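You operate a simulated robot arm through the tools that you are given. There is no shell and no other tool. Be economical: measure what you need, move in short steps, check, and stop when the job is done.

You run a simulated robot arm. Do the job below in one go: nothing can be reset, and whatever is moved stays where it is left.

Task
Switch the monitor on, press the space bar and move the pen it names to hole three.
Fine: then press the teal button once and switch the monitor off again.

It is judged by the outcome, as a careful person would: the job done as asked, and still so three seconds after it is handed in. It fails if anything else is knocked over, pushed out of place, dropped, spilled or broken.

Robot
A 6-joint arm with a two-finger parallel gripper, fixed in place. Base frame: the origin is at the foot of the arm, x ahead of it, y to its left, z up; the work surface is at about z = 76.3. Units: cm, degrees, N and s.
With the tool pointing down near the work surface it reaches from about 26 to 68 cm from the base axis. Its first joint turns from -66.0 to 66.0 degrees. Payload 2.9 kg.
The tool frame sits at the grasp point between the pads (the TCP): z along the fingers, y along the line on which they close. The tips reach 3 cm beyond it. Largest opening 11 cm; finger width 2, thickness 1; the body of the gripper, 4.8 by 11.2 cm, starts 5.5 cm behind the TCP.
Orientation is that of the tool frame in the base frame, as [roll, pitch, yaw] about the fixed x, y, z axes, in that order (R = Rz(yaw) Ry(pitch) Rx(roll)). With the fingers straight down and closing along the base's y, the tool's x points along the base's -x, its y along +y and its z along -z.

Tools
- The arm moves only by the tool jog_arm. Its argument "steps" is a list of rows, each a list of 7 numbers: the turn, a rotation vector about the base's x, y, z in degrees, then the shift along the base's x, y, z in cm, then the gripper command, from -1 (fully open) to 1 (shut), values between in proportion. In form: [[ax, ay, az, tx, ty, tz, jaw], ...]. A call has 1 to 8 rows; each row is the pose to reach, as a shift and turn from the pose commanded when the call began. Rows are played at 5 a second. More than 5 cm and 8.6 degrees between two rows, or a gripper value outside its range, and nothing of the call is played. A pose out of reach is approached as far as the arm can. The call stops where the force on the tool passes 40 N (or 10 N more than at its start, if that is more) or the arm is blocked; 0.2 s more then pass. Each finger travels about 10.8 cm/s and halts on what it meets, pressing with about 41 N; the grip force reading is that of the motor and also rises with nothing between the fingers. The clock runs only during rows and for 0.2 s after the last one: add rows that repeat a pose to give the fingers time. The reply holds the time, the measured pose of the TCP, the force on the tool along the base axes, the opening and the grip force, in the units named above and with some noise, and new pictures: "pictures" is both (left out), scene, wrist or none.
- Cameras (640 x 400 px; columns grow to the right, rows downward): "scene" is fixed at [6.18, 42.33, 137.91]; the picture's right is [-0.88, -0.47, 0.00], its down [-0.30, 0.55, -0.78] and it looks along [0.37, -0.69, -0.62] (base axes); focal length 330 px, centre (320, 200). "wrist" rides on the gripper at [7.2, 1.7, -10.3] in the tool frame; the picture's right is [-0.23, 0.97, 0.00], its down [-0.76, -0.18, -0.62] and it looks along [-0.61, -0.14, 0.78] (tool axes); focal length 222 px, centre (320, 200).
- probe_pixels(camera, pixels): for up to 12 pixels [column, row] of the newest picture of that camera ("zoom" is the newest enlarged one), the place [x, y, z] in the base frame of the surface seen there, good to about 0.3 cm. It takes no simulated time.
- close_up(camera, box): a new picture of the part [left, top, right, bottom] of that camera's present view, enlarged. It takes no simulated time.
- sign_off(): hands the job in; it is judged then, once.

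Work in short steps. Measure before you move; look again where a grasp or a placing could have gone wrong, and mend it. You have 80 turns and 200 pictures in all, those below and enlarged ones among them. Open the gripper and draw the arm clear of the work before you hand the job in, unless the task says otherwise; then end with one line.

The tools are called after "Request:" as a command line: name --pt "numbers of a row" for each row, then --argument value for the rest, lists and objects as JSON in quotes. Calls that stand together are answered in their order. jog_arm: Moves the arm, as the interface text tells. Its arguments: {"type":"object","properties":{"steps":{"type":"array"},"pictures":{"type":"string","enum":["both","scene","wrist","none"]}},"required":["steps"]} The other tools are called the same way: probe_pixels (camera, pixels) gives the place of the surface under pixels of a picture; close_up (camera, box) takes an enlarged picture of a part of a camera's view; sign_off () hands the job in.

At the start:

```text
time_s: 0.0
tcp_pos: [42.63, -1.77, 108.93]
tool_rot: [-180.0, -0.1, -180.0]
contact_force: [0.7, -0.2, -0.5]
finger_gap: 11.01
gripper_force: 0.0
```

scene: 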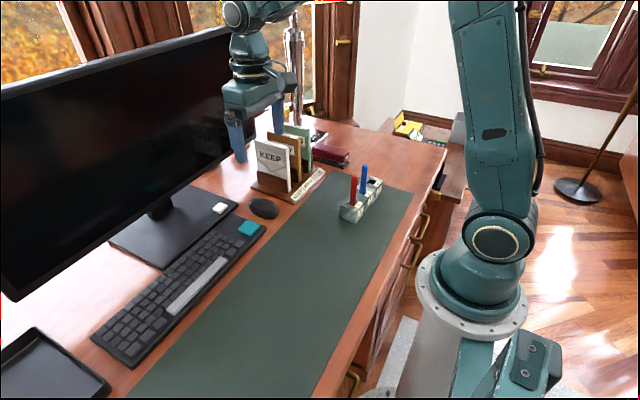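
wrist: 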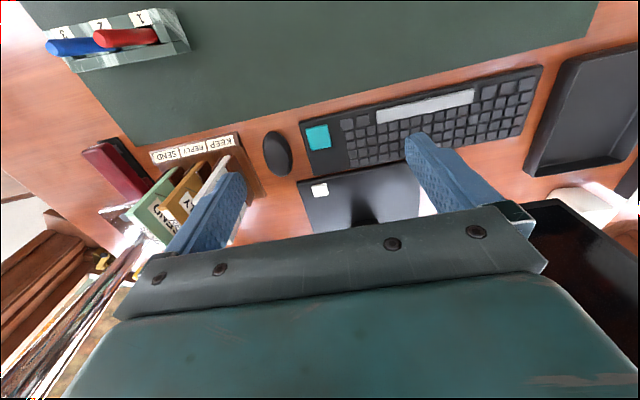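

The scene shows a pen block around (360,200), a keyboard with a teal key (248,228), a white button (220,208) on the monitor foot, and a light space bar (195,287). I take close-ups and probe these points.

Request:
close_up --camera "scene" --box '[310, 150, 410, 230]'

Request:
close_up --camera "scene" --box '[80, 180, 300, 370]'

Request:
close_up --camera "wrist" --box '[30, 0, 210, 90]'

Request:
probe_pixels --camera "scene" --pixels '[[220, 208], [248, 228], [195, 287], [172, 308], [220, 265], [365, 166], [353, 178], [376, 182], [349, 211], [341, 211], [358, 220], [381, 186]]'

Request:
probe_pixels --camera "wrist" --pixels '[[320, 189], [318, 138], [425, 107], [385, 116], [465, 97], [60, 46], [100, 38], [139, 17], [160, 35], [185, 45], [345, 190], [265, 150]]'

```text
5.00 times, centred on (360, 190) of scene
```

zoom: 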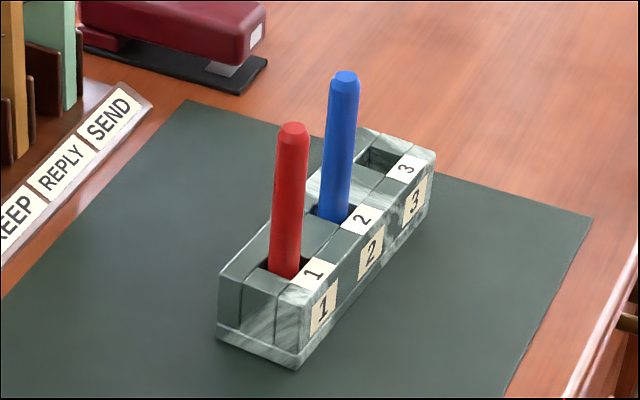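

```text
2.11 times, centred on (190, 275) of scene
```

zoom: 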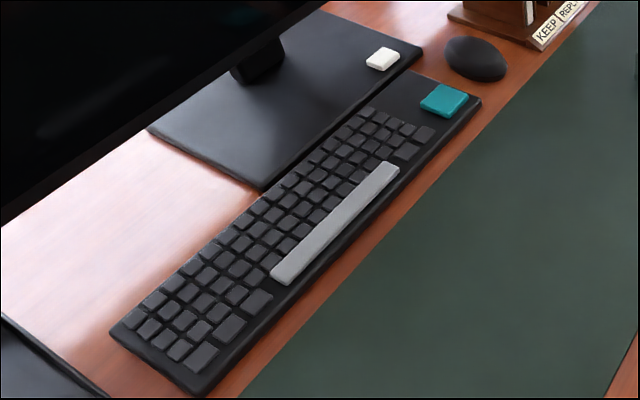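

```text
3.56 times, centred on (120, 45) of wrist
```

zoom: 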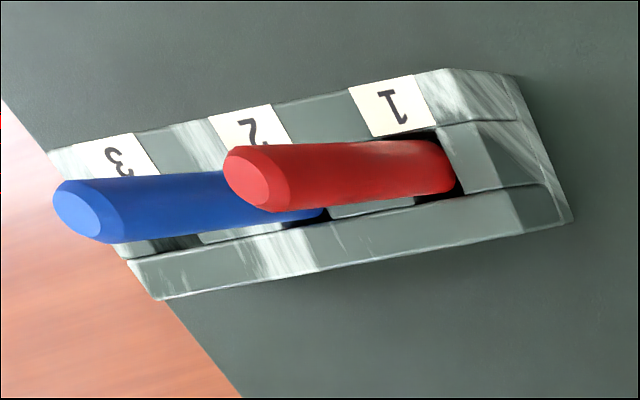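

```text
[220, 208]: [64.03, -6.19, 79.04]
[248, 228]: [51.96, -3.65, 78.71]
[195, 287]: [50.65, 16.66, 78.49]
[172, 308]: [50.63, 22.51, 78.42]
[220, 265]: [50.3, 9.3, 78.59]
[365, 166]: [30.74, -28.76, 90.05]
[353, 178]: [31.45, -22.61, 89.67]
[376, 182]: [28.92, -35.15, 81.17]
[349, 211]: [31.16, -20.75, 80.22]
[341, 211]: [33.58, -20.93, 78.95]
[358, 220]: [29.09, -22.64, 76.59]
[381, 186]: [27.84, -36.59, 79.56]
```

```text
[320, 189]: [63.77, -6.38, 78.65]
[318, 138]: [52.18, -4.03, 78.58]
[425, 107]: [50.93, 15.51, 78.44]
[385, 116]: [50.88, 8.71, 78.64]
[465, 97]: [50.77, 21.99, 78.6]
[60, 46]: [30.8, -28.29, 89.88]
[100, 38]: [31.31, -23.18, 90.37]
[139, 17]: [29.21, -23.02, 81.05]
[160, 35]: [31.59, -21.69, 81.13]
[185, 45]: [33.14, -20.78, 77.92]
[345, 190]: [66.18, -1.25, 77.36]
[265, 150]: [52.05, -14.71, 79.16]
```

The white button at (63.9,-6.3,79) sits close under the monitor, so I probe the screen's extent for clearance.

Request:
probe_pixels --camera "scene" --pixels '[[20, 290], [100, 240], [200, 175], [215, 165], [215, 40], [200, 60], [100, 80], [160, 205], [212, 207], [228, 208], [219, 203], [221, 213]]'

Request:
probe_pixels --camera "wrist" --pixels '[[560, 210], [600, 240], [237, 205], [205, 205], [175, 195], [160, 200], [120, 205], [230, 160], [195, 165], [310, 130], [340, 215], [365, 205]]'

Request:
close_up --camera "scene" --box '[180, 80, 340, 230]'

```text
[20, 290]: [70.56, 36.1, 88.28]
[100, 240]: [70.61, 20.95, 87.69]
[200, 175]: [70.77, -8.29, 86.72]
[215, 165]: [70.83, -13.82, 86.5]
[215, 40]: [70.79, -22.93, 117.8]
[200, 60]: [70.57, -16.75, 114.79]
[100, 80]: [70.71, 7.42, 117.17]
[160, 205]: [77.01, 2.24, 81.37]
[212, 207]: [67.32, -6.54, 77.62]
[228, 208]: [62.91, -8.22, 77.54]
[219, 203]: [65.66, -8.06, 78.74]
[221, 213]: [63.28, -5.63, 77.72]
```

```text
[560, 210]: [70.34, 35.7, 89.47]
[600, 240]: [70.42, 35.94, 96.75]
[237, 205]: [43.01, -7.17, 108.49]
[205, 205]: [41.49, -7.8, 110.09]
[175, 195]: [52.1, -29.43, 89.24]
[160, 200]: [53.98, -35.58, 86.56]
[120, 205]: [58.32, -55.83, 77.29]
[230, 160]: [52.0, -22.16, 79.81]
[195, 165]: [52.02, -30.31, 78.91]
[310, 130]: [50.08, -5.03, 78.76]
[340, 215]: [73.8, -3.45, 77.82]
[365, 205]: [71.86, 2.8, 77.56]
```

```text
2.67 times, centred on (260, 155) of scene
```

zoom: 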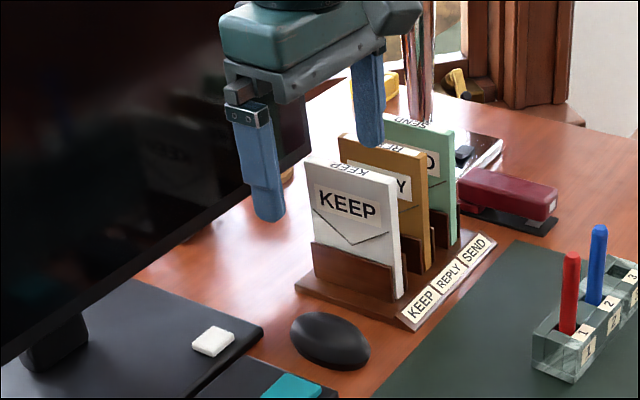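

Screen is at x≈70.6 with its bottom at z≈86, so I lean the tool 12° away from it. I shut the fingers and go to above the white button.

Request:
jog_arm --pt "0 -1.5 0 3 -0.6 -3 1" --pt "0 -3 0 6 -1.3 -6 1" --pt "0 -5 0 9 -2 -9 1" --pt "0 -7 0 12 -2.6 -12 1" --pt "0 -9 0 15 -3.3 -15 1" --pt "0 -10.5 0 18 -4 -18 1" --pt "0 -12 0 20.9 -4.6 -21 1" --pt "0 -12 0 20.9 -4.6 -21 1"

```text
time_s: 1.8
tcp_pos: [63.53, -6.28, 88.05]
tool_rot: [180.0, 12.0, 180.0]
contact_force: [0.3, -0.7, 0.7]
finger_gap: 0.02
gripper_force: 37.9
```

scene: 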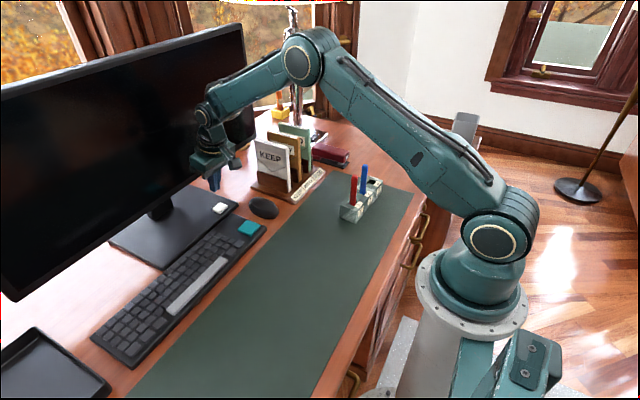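
wrist: 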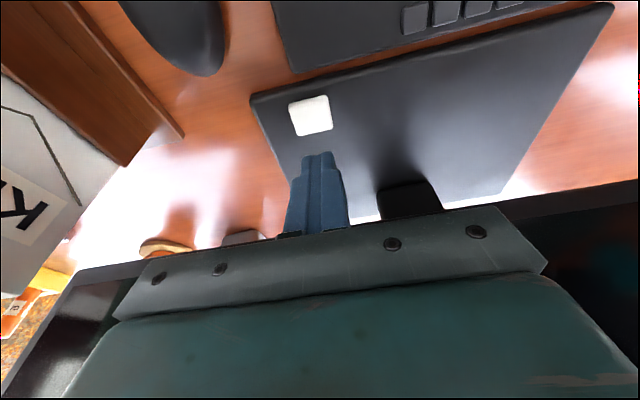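

Request:
probe_pixels --camera "wrist" --pixels '[[311, 114], [293, 104], [327, 98], [330, 127], [298, 132], [319, 156]]'

```text
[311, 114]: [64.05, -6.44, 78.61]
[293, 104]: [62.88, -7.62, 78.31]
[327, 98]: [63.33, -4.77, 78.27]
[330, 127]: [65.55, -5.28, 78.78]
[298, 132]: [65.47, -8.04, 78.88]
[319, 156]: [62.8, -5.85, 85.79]
```

The tip is over the button centre (64.2,-6.4, top ≈78.7). I go down until just touching, no picture needed yet beyond the force.

Request:
jog_arm --pt "0 0 0 0 0 -3 1" --pt "0 0 0 0 0 -5.6 1" --pt "0 0 0 0 0 -6.1 1" --pt "0 0 0 0 0 -6.4 1" --pt "0 0 0 0 0 -6.6 1"

```text
time_s: 3.0
tcp_pos: [63.51, -6.32, 81.47]
tool_rot: [180.0, 12.1, 180.0]
contact_force: [-0.9, -0.5, 3.7]
finger_gap: 0.0
gripper_force: 38.0
```

scene: 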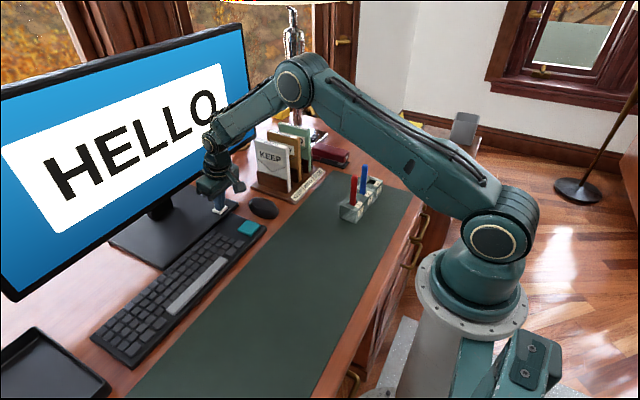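
wrist: 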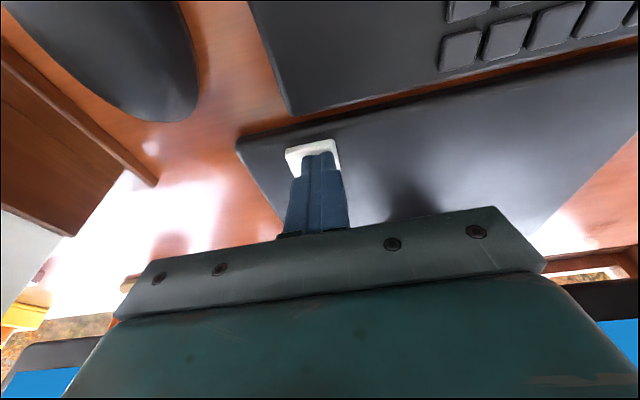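

The monitor shows HELLO. I lift and straighten the tool on the way to above the space bar centre (50.7,15.6).

Request:
jog_arm --pt "0 0 0 0 0 4 1" --pt "0 0 0 -1 1 7 1" --pt "0 2 0 -3.2 5 7 1" --pt "0 4 0 -5.5 9 7 1" --pt "0 6 0 -7.8 13 7 1" --pt "0 8 0 -10 17 7 1" --pt "0 10 0 -12 20.5 7 1" --pt "0 12 0 -12.8 22 5 1"

```text
time_s: 4.8
tcp_pos: [50.56, 16.09, 86.54]
tool_rot: [-180.0, 0.1, -180.0]
contact_force: [-1.1, -0.3, 0.2]
finger_gap: 0.01
gripper_force: 37.6
```

scene: 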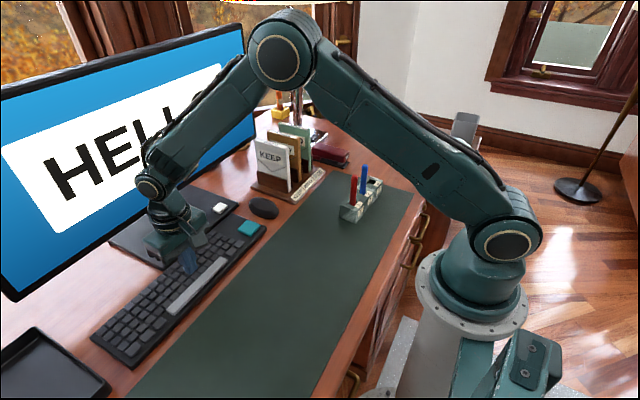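
wrist: 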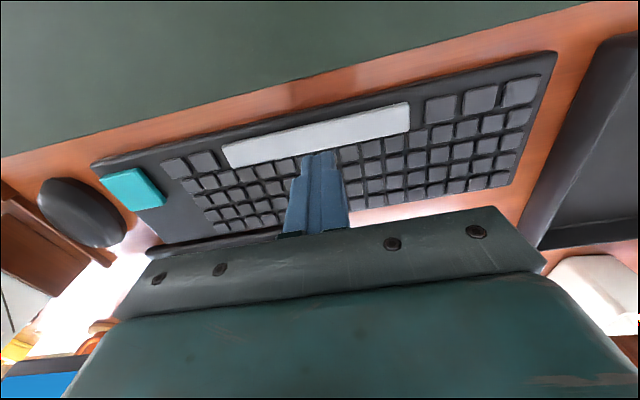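

Monitor stays on. I check the width of the space bar before pressing.

Request:
probe_pixels --camera "wrist" --pixels '[[316, 116], [319, 134], [322, 148], [319, 155], [134, 189], [103, 178], [150, 170], [163, 203], [123, 207]]'

```text
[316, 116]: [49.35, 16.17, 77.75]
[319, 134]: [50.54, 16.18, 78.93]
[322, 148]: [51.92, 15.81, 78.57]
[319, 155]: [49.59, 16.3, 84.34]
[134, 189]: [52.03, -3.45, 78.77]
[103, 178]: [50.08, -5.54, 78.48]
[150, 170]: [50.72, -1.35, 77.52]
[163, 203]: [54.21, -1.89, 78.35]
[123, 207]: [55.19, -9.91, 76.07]
```

The bar spans x≈49.4–51.9; the tip is centred. I press down gently.

Request:
jog_arm --pt "0 0 0 0 0 -3 1" --pt "0 0 0 0 0 -4.4 1" --pt "0 0 0 0 0 -4.8 1" --pt "0 0 0 0 0 -5.1 1"

```text
time_s: 5.8
tcp_pos: [50.52, 15.71, 81.37]
tool_rot: [-180.0, 0.0, -179.9]
contact_force: [-0.7, -0.1, 1.2]
finger_gap: 0.02
gripper_force: 38.0
```

scene: 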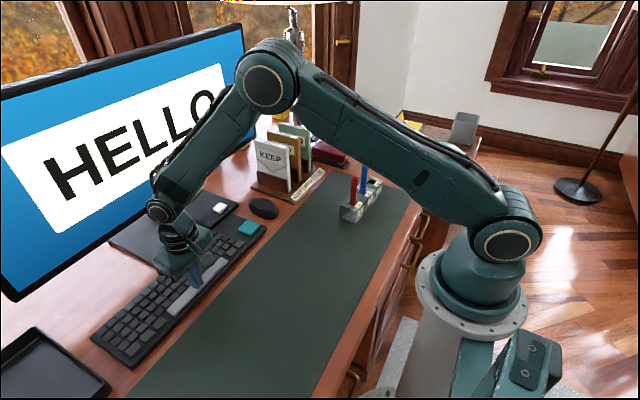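
wrist: 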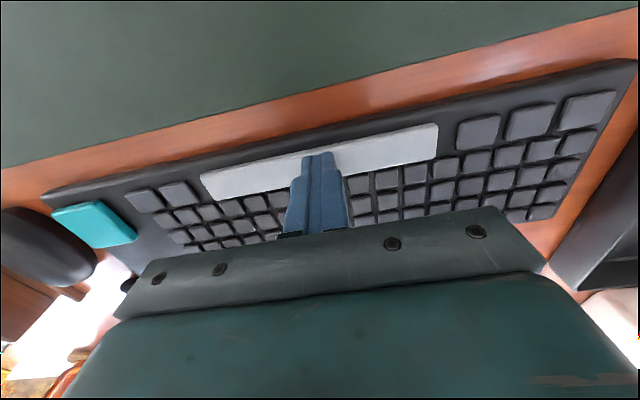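

Force is only ~1 N and the screen still says HELLO, so I press a little deeper.

Request:
jog_arm --pt "0 0 0 0 0 -0.2 1" --pt "0 0 0 0 0 -0.4 1"

```text
time_s: 6.4
tcp_pos: [50.7, 15.73, 81.1]
tool_rot: [180.0, 0.0, -179.8]
contact_force: [-5.8, 3.4, 11.3]
finger_gap: 0.02
gripper_force: 37.9
```

scene: 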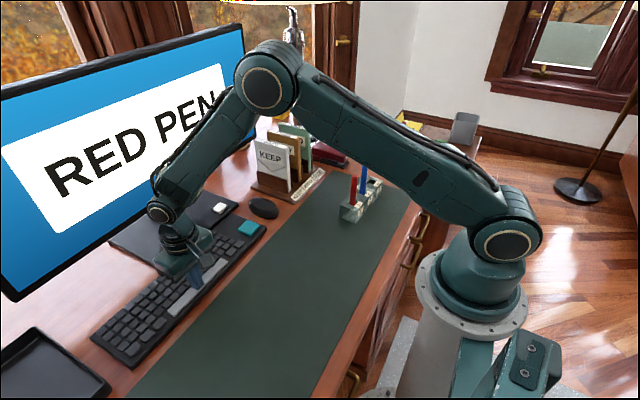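
wrist: 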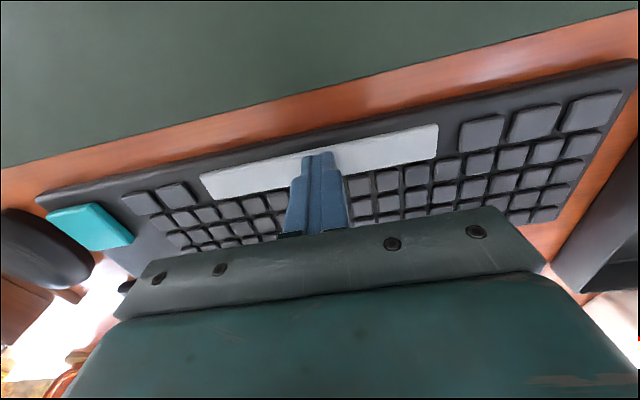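

The screen names the RED PEN (hole 1 now, hole 3 is empty). I lift off and travel towards the pen block, turning the tool by −90° about z so the fingers close across the block.

Request:
jog_arm --pt "0 0 0 0 0 4 1" --pt "0 0 0 0 0 8 1" --pt "0 0 -8 -2 -2.5 11 1" --pt "0 0 -16 -4 -5 14 1" --pt "0 0 -24 -6 -7.5 17 1" --pt "0 0 -32 -8 -11 18 1" --pt "0 0 -40 -10 -15 18 0.5" --pt "0 0 -48 -12 -19 18 0" --pictures "scene"

Request:
jog_arm --pt "0 0 -8 -1.3 -3 0 0" --pt "0 0 -16 -2.6 -6 0 0" --pt "0 0 -24 -4 -9 0 0" --pt "0 0 -32 -5.3 -12 0 0" --pt "0 0 -40 -6.6 -15 0 0" --pt "0 0 -42 -7.2 -17 0 0" --pt "0 0 -42 -7.2 -17 0 0"

```text
time_s: 8.2
tcp_pos: [38.75, -3.28, 98.79]
tool_rot: [-179.9, 0.0, 131.9]
contact_force: [0.5, -1.0, -0.3]
finger_gap: 5.49
gripper_force: 0.0
```

scene: 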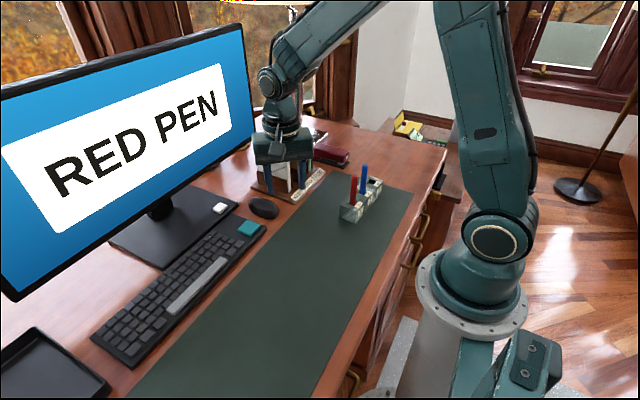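

```text
time_s: 9.8
tcp_pos: [31.58, -20.36, 98.96]
tool_rot: [180.0, 0.1, 90.0]
contact_force: [0.4, -0.9, -0.4]
finger_gap: 5.51
gripper_force: 0.1
```

scene: 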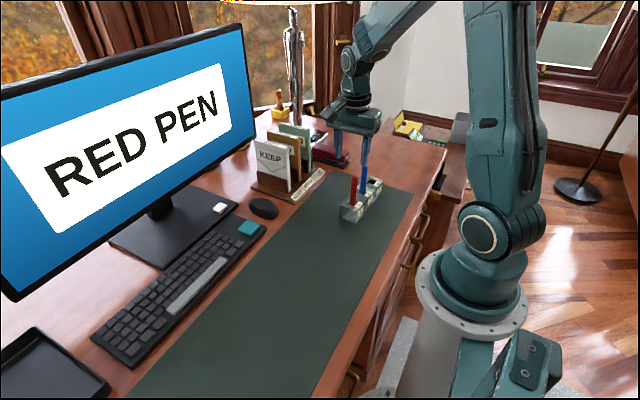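
wrist: 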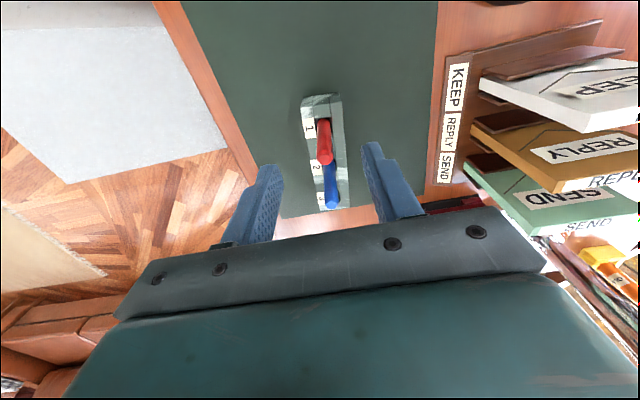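

The block is in view at (325,150). I enlarge it and measure.

Request:
close_up --camera "wrist" --box '[276, 85, 372, 215]'

Request:
close_up --camera "scene" --box '[320, 150, 400, 230]'

```text
3.08 times, centred on (324, 150) of wrist
```

zoom: 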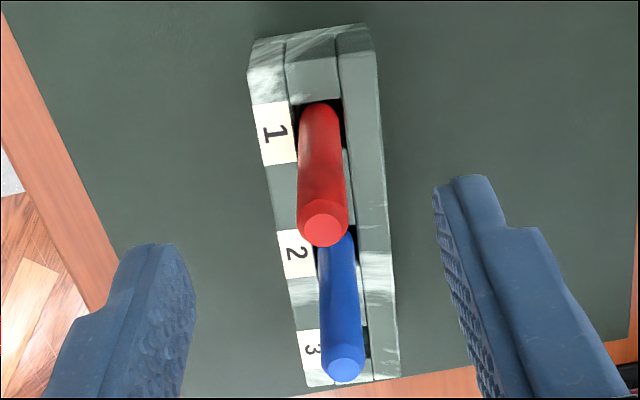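

```text
5.00 times, centred on (360, 190) of scene
```

zoom: 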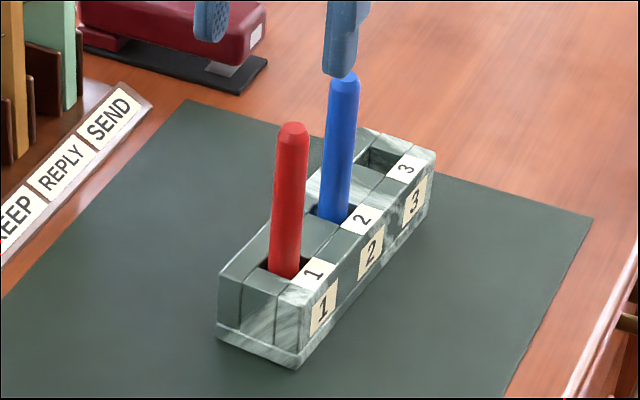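

Request:
probe_pixels --camera "zoom" --pixels '[[293, 126], [346, 76], [314, 273], [361, 218], [405, 167], [357, 158], [399, 152], [374, 171], [382, 148], [380, 162], [285, 260], [335, 210]]'

Request:
probe_pixels --camera "wrist" --pixels '[[321, 159], [327, 202], [309, 127], [316, 166], [322, 195], [324, 122], [314, 104], [334, 104], [344, 120], [346, 190], [320, 188], [324, 108]]'

```text
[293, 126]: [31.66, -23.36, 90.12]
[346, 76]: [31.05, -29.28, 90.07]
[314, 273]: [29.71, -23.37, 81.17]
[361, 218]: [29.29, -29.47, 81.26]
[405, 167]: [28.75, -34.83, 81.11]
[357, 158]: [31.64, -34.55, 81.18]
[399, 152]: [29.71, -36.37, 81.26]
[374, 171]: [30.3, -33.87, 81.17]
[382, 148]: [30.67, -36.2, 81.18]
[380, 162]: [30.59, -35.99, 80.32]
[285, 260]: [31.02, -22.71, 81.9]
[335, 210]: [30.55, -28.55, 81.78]
```

```text
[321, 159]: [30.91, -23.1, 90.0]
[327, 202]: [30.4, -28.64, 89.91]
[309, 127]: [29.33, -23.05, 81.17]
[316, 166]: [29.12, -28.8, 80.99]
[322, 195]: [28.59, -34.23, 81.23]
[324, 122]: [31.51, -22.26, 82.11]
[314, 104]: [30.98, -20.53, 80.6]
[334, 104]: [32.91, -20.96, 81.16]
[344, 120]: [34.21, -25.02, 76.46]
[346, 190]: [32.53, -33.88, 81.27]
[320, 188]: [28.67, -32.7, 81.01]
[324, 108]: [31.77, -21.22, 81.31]
```

Pens stand upright: red ≈(31.3,-23.1), blue ≈(30.8,-29), hole 3 ≈(30.4,-34.7), block yawed ~4.7°. I align and descend around the red pen with the fingers open.

Request:
jog_arm --pt "0 0 -4.7 -0.23 -2.75 0 0" --pt "0 0 -4.7 -0.23 -2.75 -4 0" --pt "0 0 -4.7 -0.23 -2.75 -8 0" --pt "0 0 -4.7 -0.23 -2.75 -11 0" --pt "0 0 -4.7 -0.23 -2.75 -12.8 0" --pt "0 0 -4.7 -0.23 -2.75 -12.8 0"

```text
time_s: 11.2
tcp_pos: [31.36, -22.95, 86.11]
tool_rot: [-180.0, 0.0, 85.3]
contact_force: [-0.1, 0.0, 0.6]
finger_gap: 5.47
gripper_force: 0.0
```

scene: 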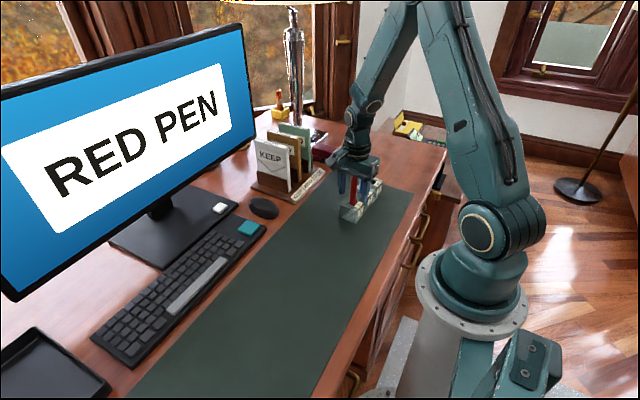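
wrist: 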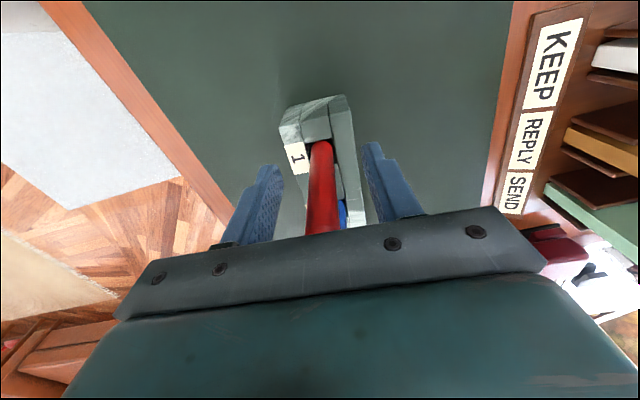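

The red pen is centred between the fingers. I close gradually on it.

Request:
jog_arm --pt "0 0 0 0 0 0 0.4" --pt "0 0 0 0 0 0 0.65" --pt "0 0 0 0 0 0 0.75" --pt "0 0 0 0 0 0 0.85" --pt "0 0 0 0 0 0 1" --pt "0 0 0 0 0 0 1"

Request:
close_up --camera "scene" --box '[310, 130, 410, 230]'

```text
time_s: 12.6
tcp_pos: [31.42, -22.95, 86.13]
tool_rot: [-180.0, 0.0, 85.4]
contact_force: [0.9, 0.9, -0.2]
finger_gap: 1.51
gripper_force: 41.0
```

scene: 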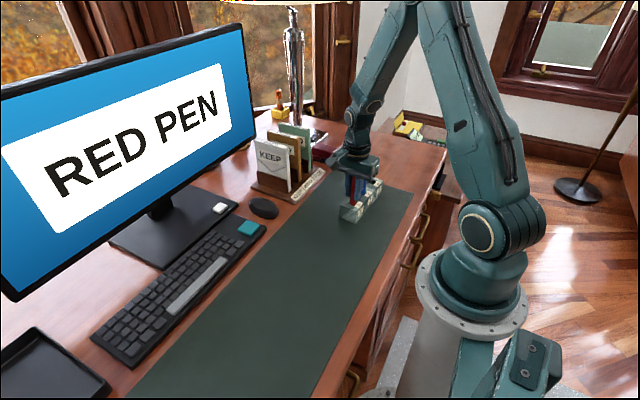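
wrist: 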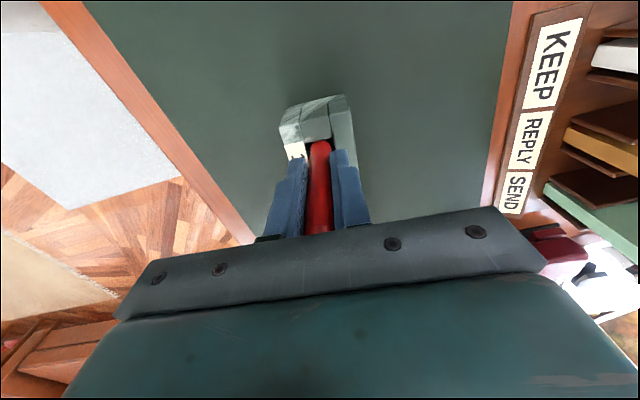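

```text
4.00 times, centred on (360, 180) of scene
```

zoom: 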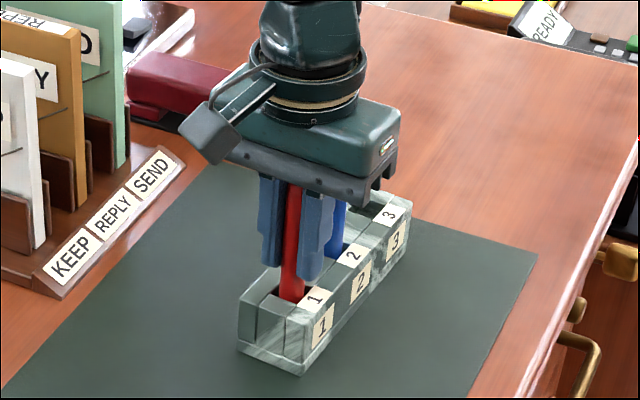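

Gripped (gap 1.51). I lift straight up 15.5 cm so the pen clears the blue one.

Request:
jog_arm --pt "0 0 0 0 0 1.5 1" --pt "0 0 0 0 0 4 1" --pt "0 0 0 0 0 7 1" --pt "0 0 0 0 0 10 1" --pt "0 0 0 0 0 13 1" --pt "0 0 0 0 0 15.5 1"

Request:
close_up --camera "scene" --box '[300, 90, 420, 230]'

```text
time_s: 14.0
tcp_pos: [31.56, -22.95, 101.49]
tool_rot: [-180.0, -0.1, 85.3]
contact_force: [0.3, 0.5, -1.0]
finger_gap: 1.55
gripper_force: 40.8
```

scene: 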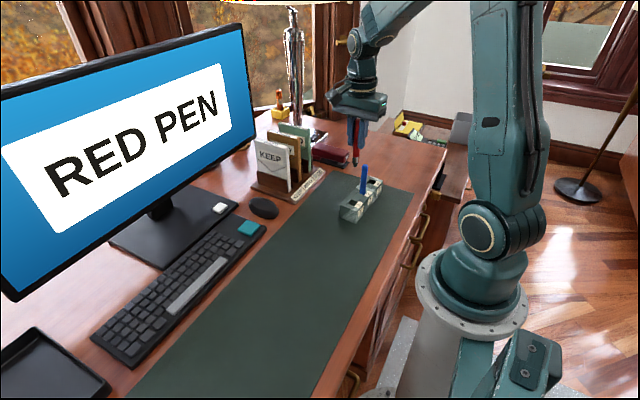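
wrist: 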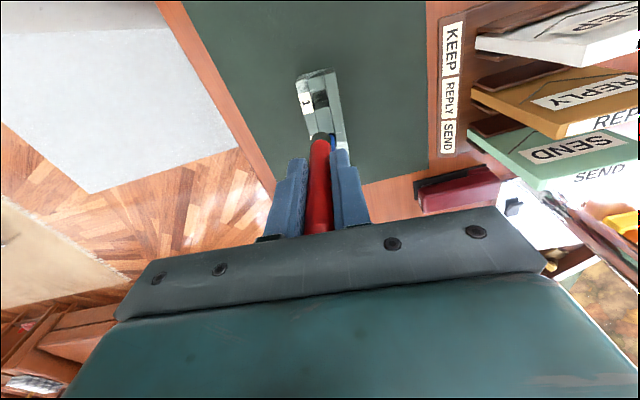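

```text
2.86 times, centred on (360, 160) of scene
```

zoom: 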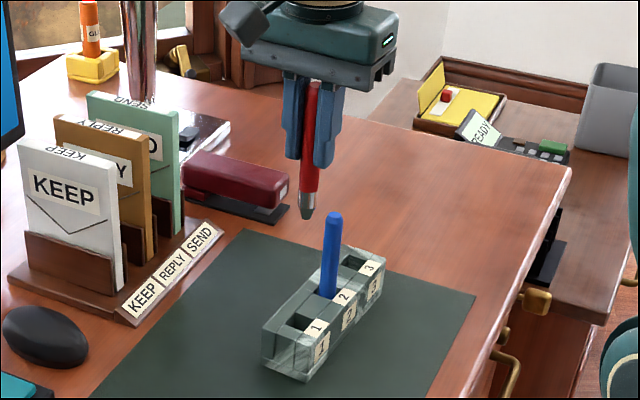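

Lifted cleanly. Holes 1 and 3 are now both visible; I enlarge to measure them, the pen's nib, and look at the device in the back with coloured buttons.

Request:
close_up --camera "scene" --box '[385, 100, 485, 165]'

Request:
close_up --camera "scene" --box '[330, 140, 390, 225]'

```text
6.15 times, centred on (435, 132) of scene
```

zoom: 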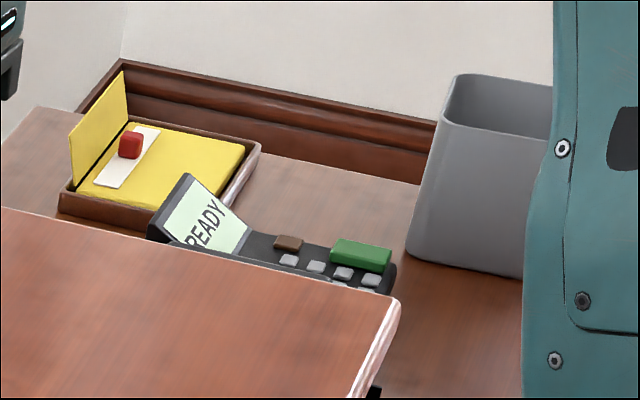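

```text
4.71 times, centred on (360, 182) of scene
```

zoom: 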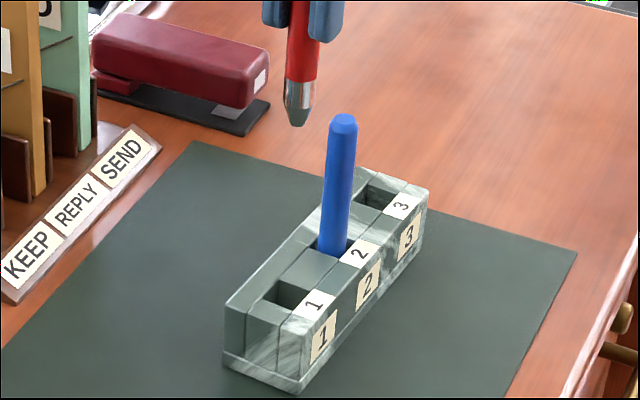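

Request:
probe_pixels --camera "zoom" --pixels '[[275, 306], [298, 281], [263, 287], [315, 303], [366, 207], [387, 185], [354, 190], [401, 204], [299, 124], [299, 95], [343, 117], [358, 253]]'

```text
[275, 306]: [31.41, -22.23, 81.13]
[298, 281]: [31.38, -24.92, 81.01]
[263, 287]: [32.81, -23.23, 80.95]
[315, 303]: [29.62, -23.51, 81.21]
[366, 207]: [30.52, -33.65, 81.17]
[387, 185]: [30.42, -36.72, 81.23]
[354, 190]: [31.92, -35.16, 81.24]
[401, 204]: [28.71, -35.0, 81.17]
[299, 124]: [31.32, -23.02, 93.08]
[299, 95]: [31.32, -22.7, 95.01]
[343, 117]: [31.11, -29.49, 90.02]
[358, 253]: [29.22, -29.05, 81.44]
```

Displacement hole 1 → hole 3 is about (−0.95,−11.5). I move across at height and look.

Request:
jog_arm --pt "0 0 0 -0.3 -4 0 1" --pt "0 0 0 -0.65 -8 0 1" --pt "0 0 0 -0.95 -11.5 0 1" --pt "0 0 0 -0.95 -11.5 -4 1" --pt "0 0 0 -0.95 -11.5 -8 1" --pt "0 0 0 -0.95 -11.5 -10.5 1" --pt "0 0 0 -0.95 -11.5 -10.5 1"

Request:
close_up --camera "scene" --box '[330, 140, 410, 225]'

Request:
close_up --camera "wrist" --box '[250, 60, 390, 240]'

```text
time_s: 15.6
tcp_pos: [30.39, -34.61, 91.07]
tool_rot: [-180.0, 0.0, 85.3]
contact_force: [-0.1, -0.7, 0.1]
finger_gap: 1.56
gripper_force: 41.1
```

scene: 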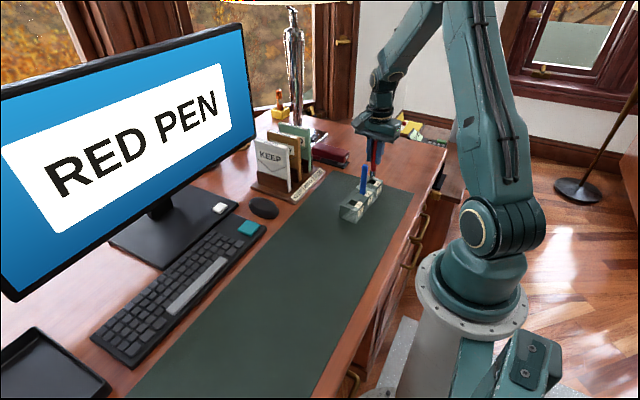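
wrist: 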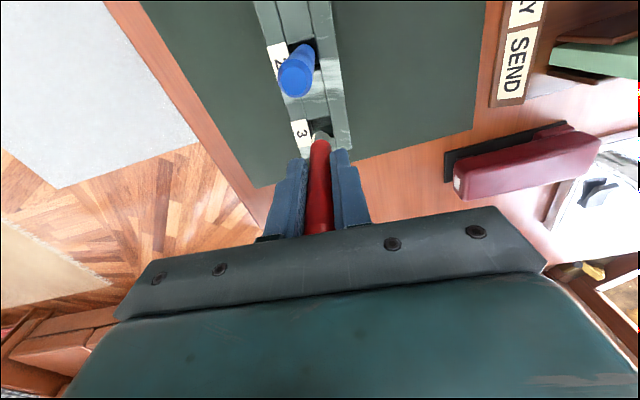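

```text
4.71 times, centred on (370, 182) of scene
```

zoom: 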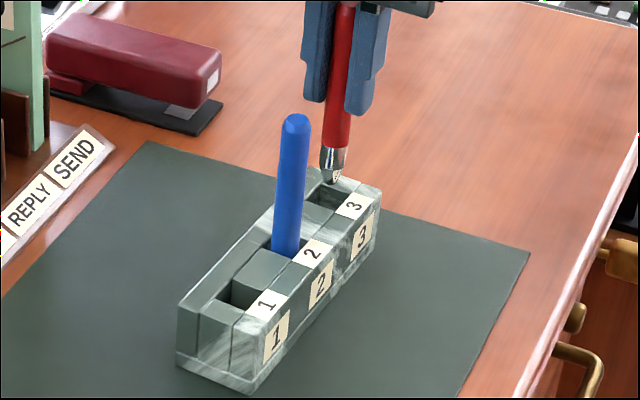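

```text
2.22 times, centred on (320, 150) of wrist
```

zoom: 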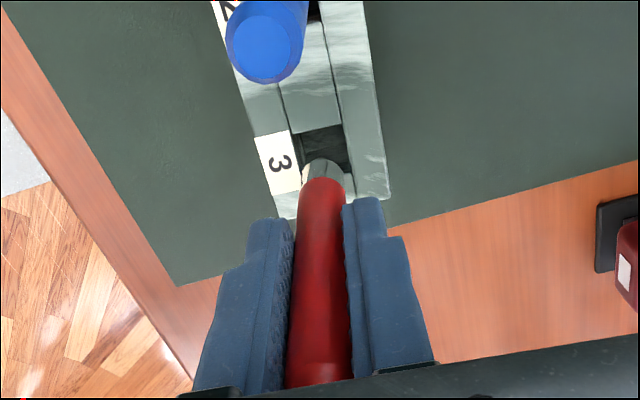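

Request:
probe_pixels --camera "wrist" --pixels '[[319, 131], [305, 133], [333, 130], [316, 117], [324, 142]]'

Request:
probe_pixels --camera "scene" --pixels '[[373, 177], [373, 180], [370, 188], [376, 180], [367, 182], [377, 186]]'

```text
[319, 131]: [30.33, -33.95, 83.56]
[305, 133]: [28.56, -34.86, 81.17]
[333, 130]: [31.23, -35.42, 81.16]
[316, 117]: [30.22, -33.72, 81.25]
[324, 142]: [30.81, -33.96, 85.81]
```

```text
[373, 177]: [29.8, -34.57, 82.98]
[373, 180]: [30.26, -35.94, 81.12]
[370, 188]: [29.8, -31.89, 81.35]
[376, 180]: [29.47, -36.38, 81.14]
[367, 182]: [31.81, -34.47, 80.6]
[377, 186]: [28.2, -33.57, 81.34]
```

The nib (~30.2,-34.7) sits over the hole centre (~30.35,-34.85). I nudge slightly and lower in small steps.

Request:
jog_arm --pt "0 0 0 0.1 -0.1 -1 1" --pt "0 0 0 0.1 -0.1 -2 1" --pt "0 0 0 0.1 -0.1 -2.7 1" --pt "0 0 0 0.1 -0.1 -3.4 1"

Request:
close_up --camera "scene" --box '[330, 140, 410, 225]'

```text
time_s: 16.6
tcp_pos: [30.58, -34.68, 87.68]
tool_rot: [-179.9, -0.1, 85.2]
contact_force: [-1.0, 0.4, -1.4]
finger_gap: 1.54
gripper_force: 41.2
```

scene: 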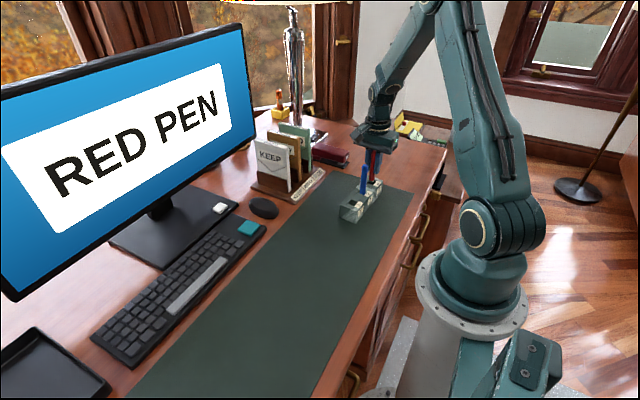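
wrist: 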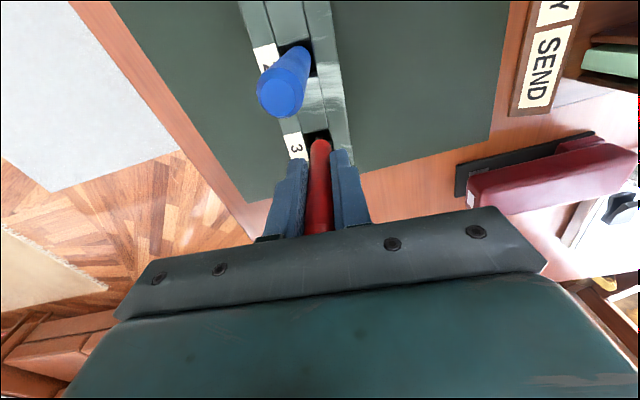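

```text
4.71 times, centred on (370, 182) of scene
```

zoom: 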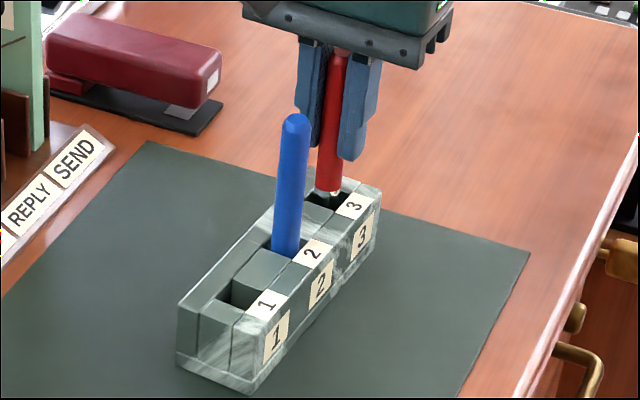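

The pen is going into hole 3 with no contact force. I lower the remaining ~1.6 cm.

Request:
jog_arm --pt "0 0 0 0 0 -0.6 1" --pt "0 0 0 0 0 -1.1 1" --pt "0 0 0 0 0 -1.5 1" --pt "0 0 0 0 0 -1.6 1"

Request:
close_up --camera "scene" --box '[330, 140, 410, 225]'

```text
time_s: 17.6
tcp_pos: [30.48, -34.81, 86.27]
tool_rot: [179.8, 0.1, 85.3]
contact_force: [-0.3, 2.9, 23.8]
finger_gap: 1.56
gripper_force: 40.2
```

scene: 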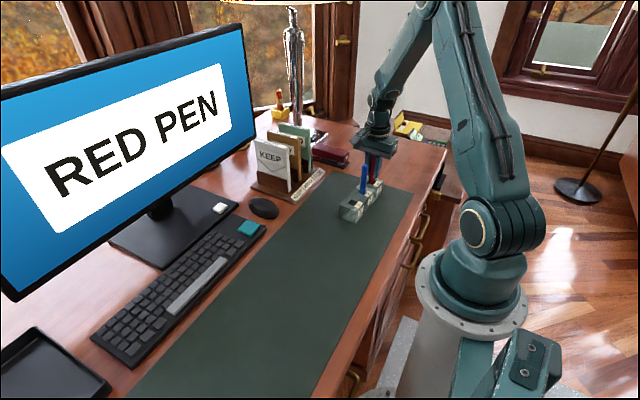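
wrist: 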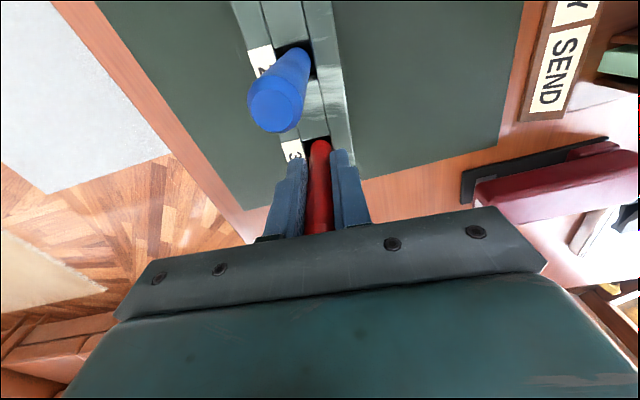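

```text
4.71 times, centred on (370, 182) of scene
```

zoom: 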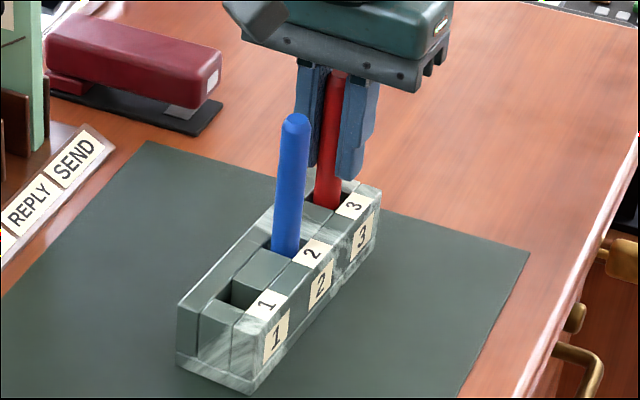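

The pen has bottomed (24 N up). I ease the load, open slowly to clear, and rise straight up.

Request:
jog_arm --pt "0 0 0 0 0 0.2 1" --pt "0 0 0 0 0 0.2 0.6" --pt "0 0 0 0 0 0.2 0.2" --pt "0 0 0 0 0 0.2 0.2" --pt "0 0 0 0 0 3 0.2" --pt "0 0 0 0 0 7 0.2" --pt "0 0 0 0 0 11 0.2" --pt "0 0 0 0 0 14 0.2"

Request:
close_up --camera "scene" --box '[330, 140, 410, 225]'

```text
time_s: 19.4
tcp_pos: [30.31, -34.85, 99.99]
tool_rot: [-179.9, 0.0, 85.2]
contact_force: [-0.8, 0.2, -1.6]
finger_gap: 4.4
gripper_force: 0.1
```

scene: 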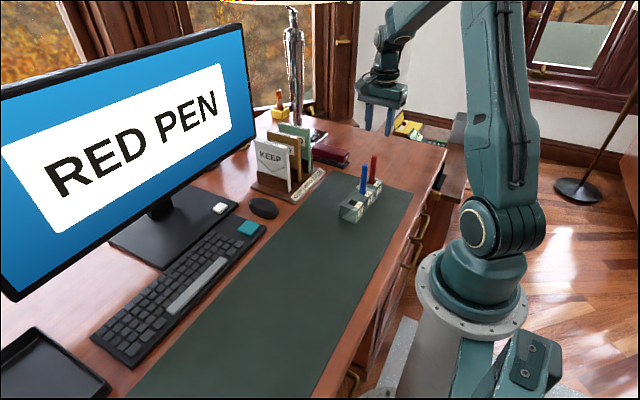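
wrist: 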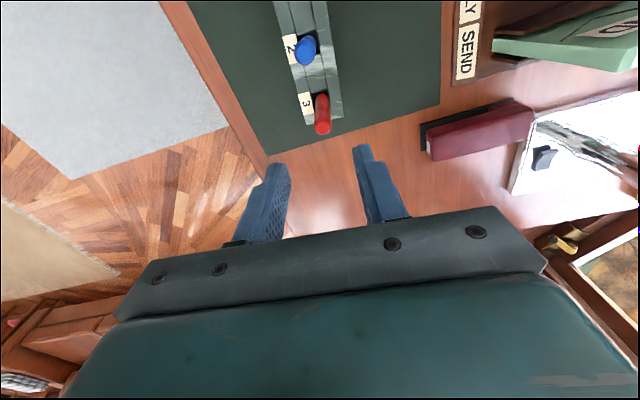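

```text
4.71 times, centred on (370, 182) of scene
```

zoom: 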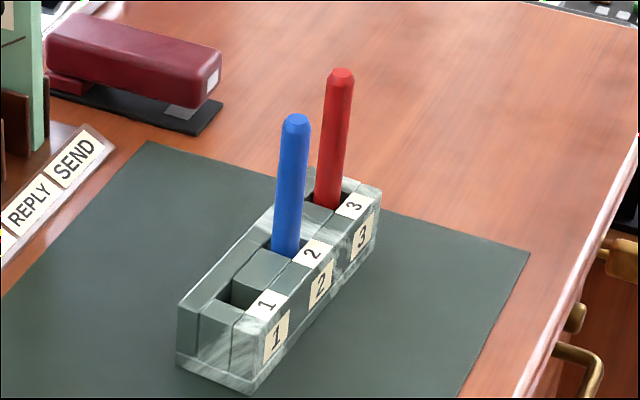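

Red pen is in hole 3, blue unchanged in hole 2. I travel back at height, unturning the tool, to above the teal button (52.1,-3.6).

Request:
jog_arm --pt "0 0 8 1 3 0 0.5" --pt "0 0 16 2.5 6 0 1" --pt "0 0 24 4 9 0 1" --pt "0 0 32 6 12 0 1" --pt "0 0 40 8 14.5 0 1" --pt "0 0 48 10 17 0 1" --pt "0 0 56 12 19.5 0 1" --pt "0 0 64 14 22 0 1" --pictures "none"

Request:
jog_arm --pt "0 0 8 2 2.5 0 1" --pt "0 0 16 4 5 -2 1" --pt "0 0 24 6 7.5 -5 1" --pt "0 0 30.7 7.65 9.1 -8 1" --pt "0 0 30.7 7.65 9.1 -11 1" --pt "0 0 30.7 7.65 9.1 -13 1" --pt "0 0 30.7 7.65 9.1 -13 1"

```text
time_s: 21.2
tcp_pos: [44.5, -12.55, 99.99]
tool_rot: [-180.0, -0.1, 149.4]
contact_force: [0.4, 0.6, -0.1]
finger_gap: 0.0
gripper_force: 37.2
```

```text
time_s: 22.8
tcp_pos: [52.12, -3.55, 87.06]
tool_rot: [180.0, 0.0, 180.0]
contact_force: [-0.1, -0.3, -0.3]
finger_gap: 0.0
gripper_force: 37.5
```

scene: 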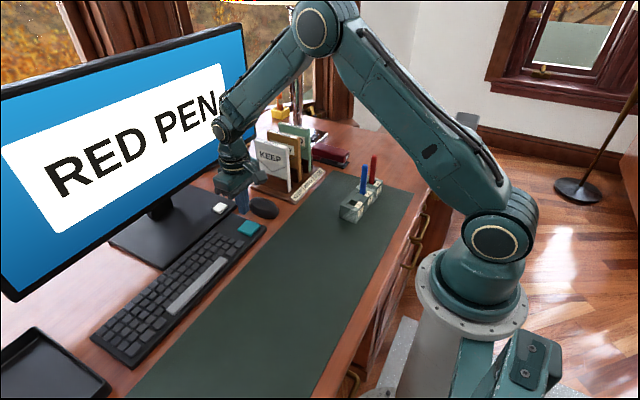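
wrist: 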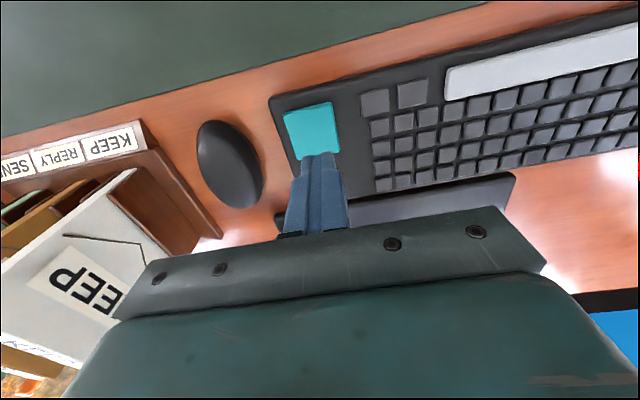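

The tip is over the teal button. I press in small steps.

Request:
jog_arm --pt "0 0 0 0 0 -3 1" --pt "0 0 0 0 0 -5 1" --pt "0 0 0 0 0 -5.4 1" --pt "0 0 0 0 0 -5.7 1" --pt "0 0 0 0 0 -6 1"

Request:
close_up --camera "scene" --box '[200, 190, 290, 250]'

```text
time_s: 24.0
tcp_pos: [52.13, -3.45, 81.17]
tool_rot: [-180.0, 0.1, -179.9]
contact_force: [-1.4, -1.7, 3.6]
finger_gap: 0.0
gripper_force: 37.5
```

scene: 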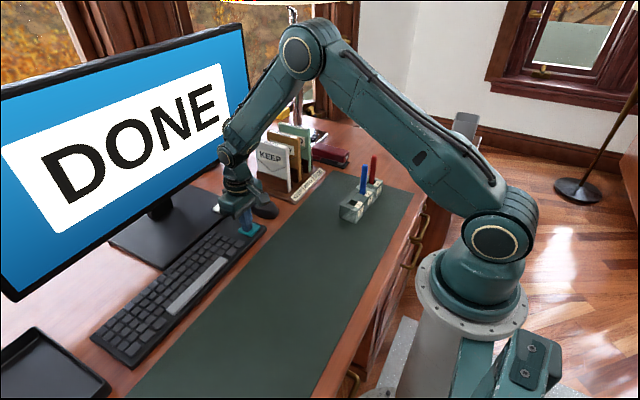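
wrist: 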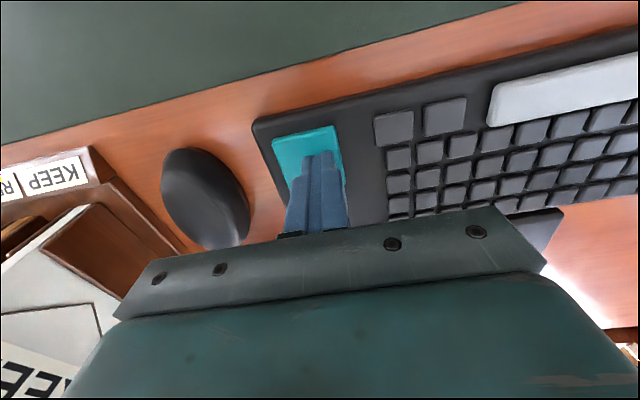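

```text
6.67 times, centred on (245, 220) of scene
```

zoom: 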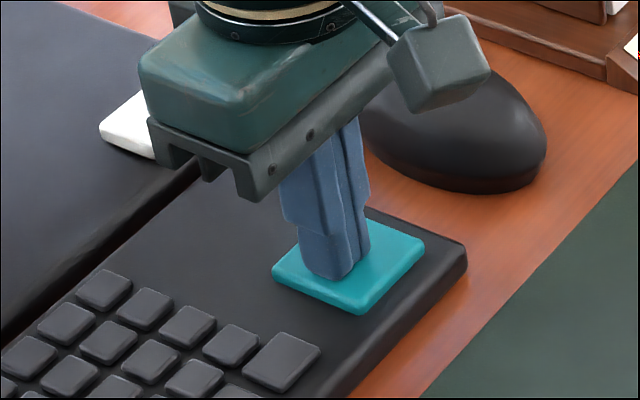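

The screen shows DONE. I lift off and go back over the white button with the same 12° lean as before.

Request:
jog_arm --pt "0 0 0 0 0 4 1" --pt "0 0 0 0 0 7 1" --pt "0 -4 0 3.8 -0.9 7 1" --pt "0 -8 0 7.6 -1.8 7 1" --pt "0 -12 0 11.43 -2.75 7 1" --pt "0 -12 0 11.43 -2.75 6.9 1"

```text
time_s: 25.4
tcp_pos: [63.45, -6.16, 87.91]
tool_rot: [180.0, 12.0, -179.9]
contact_force: [0.1, 0.5, -0.4]
finger_gap: 0.01
gripper_force: 37.6
```

scene: 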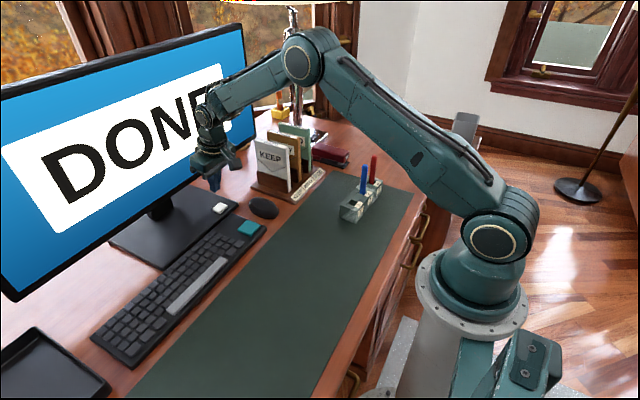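
wrist: 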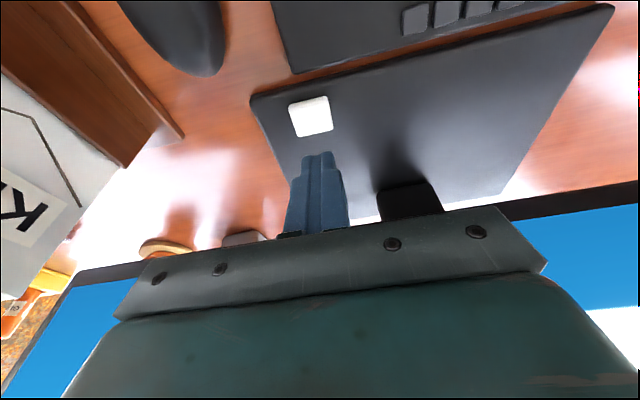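

Same pose as at the first press, so I repeat the same press depth.

Request:
jog_arm --pt "0 0 0 0 0 -3 1" --pt "0 0 0 0 0 -5.6 1" --pt "0 0 0 0 0 -6.1 1" --pt "0 0 0 0 0 -6.4 1" --pt "0 0 0 0 0 -6.6 1"

```text
time_s: 26.6
tcp_pos: [63.64, -6.3, 81.4]
tool_rot: [180.0, 12.1, 180.0]
contact_force: [-1.7, 2.0, 4.2]
finger_gap: 0.0
gripper_force: 38.3
```

scene: 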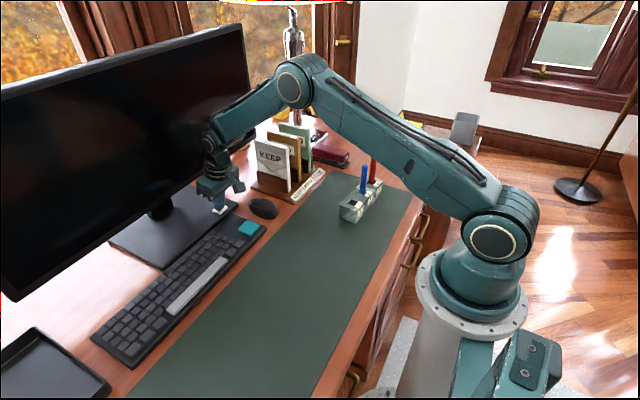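
wrist: 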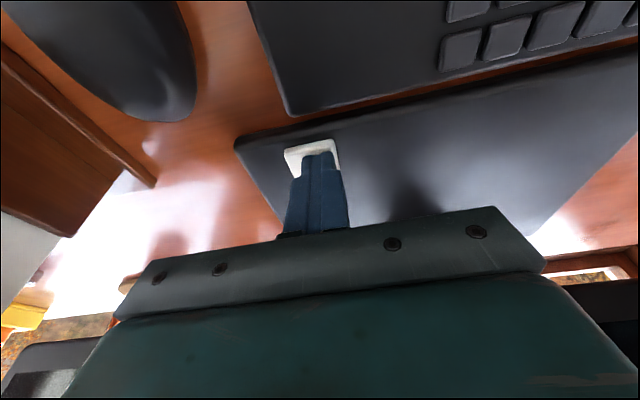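

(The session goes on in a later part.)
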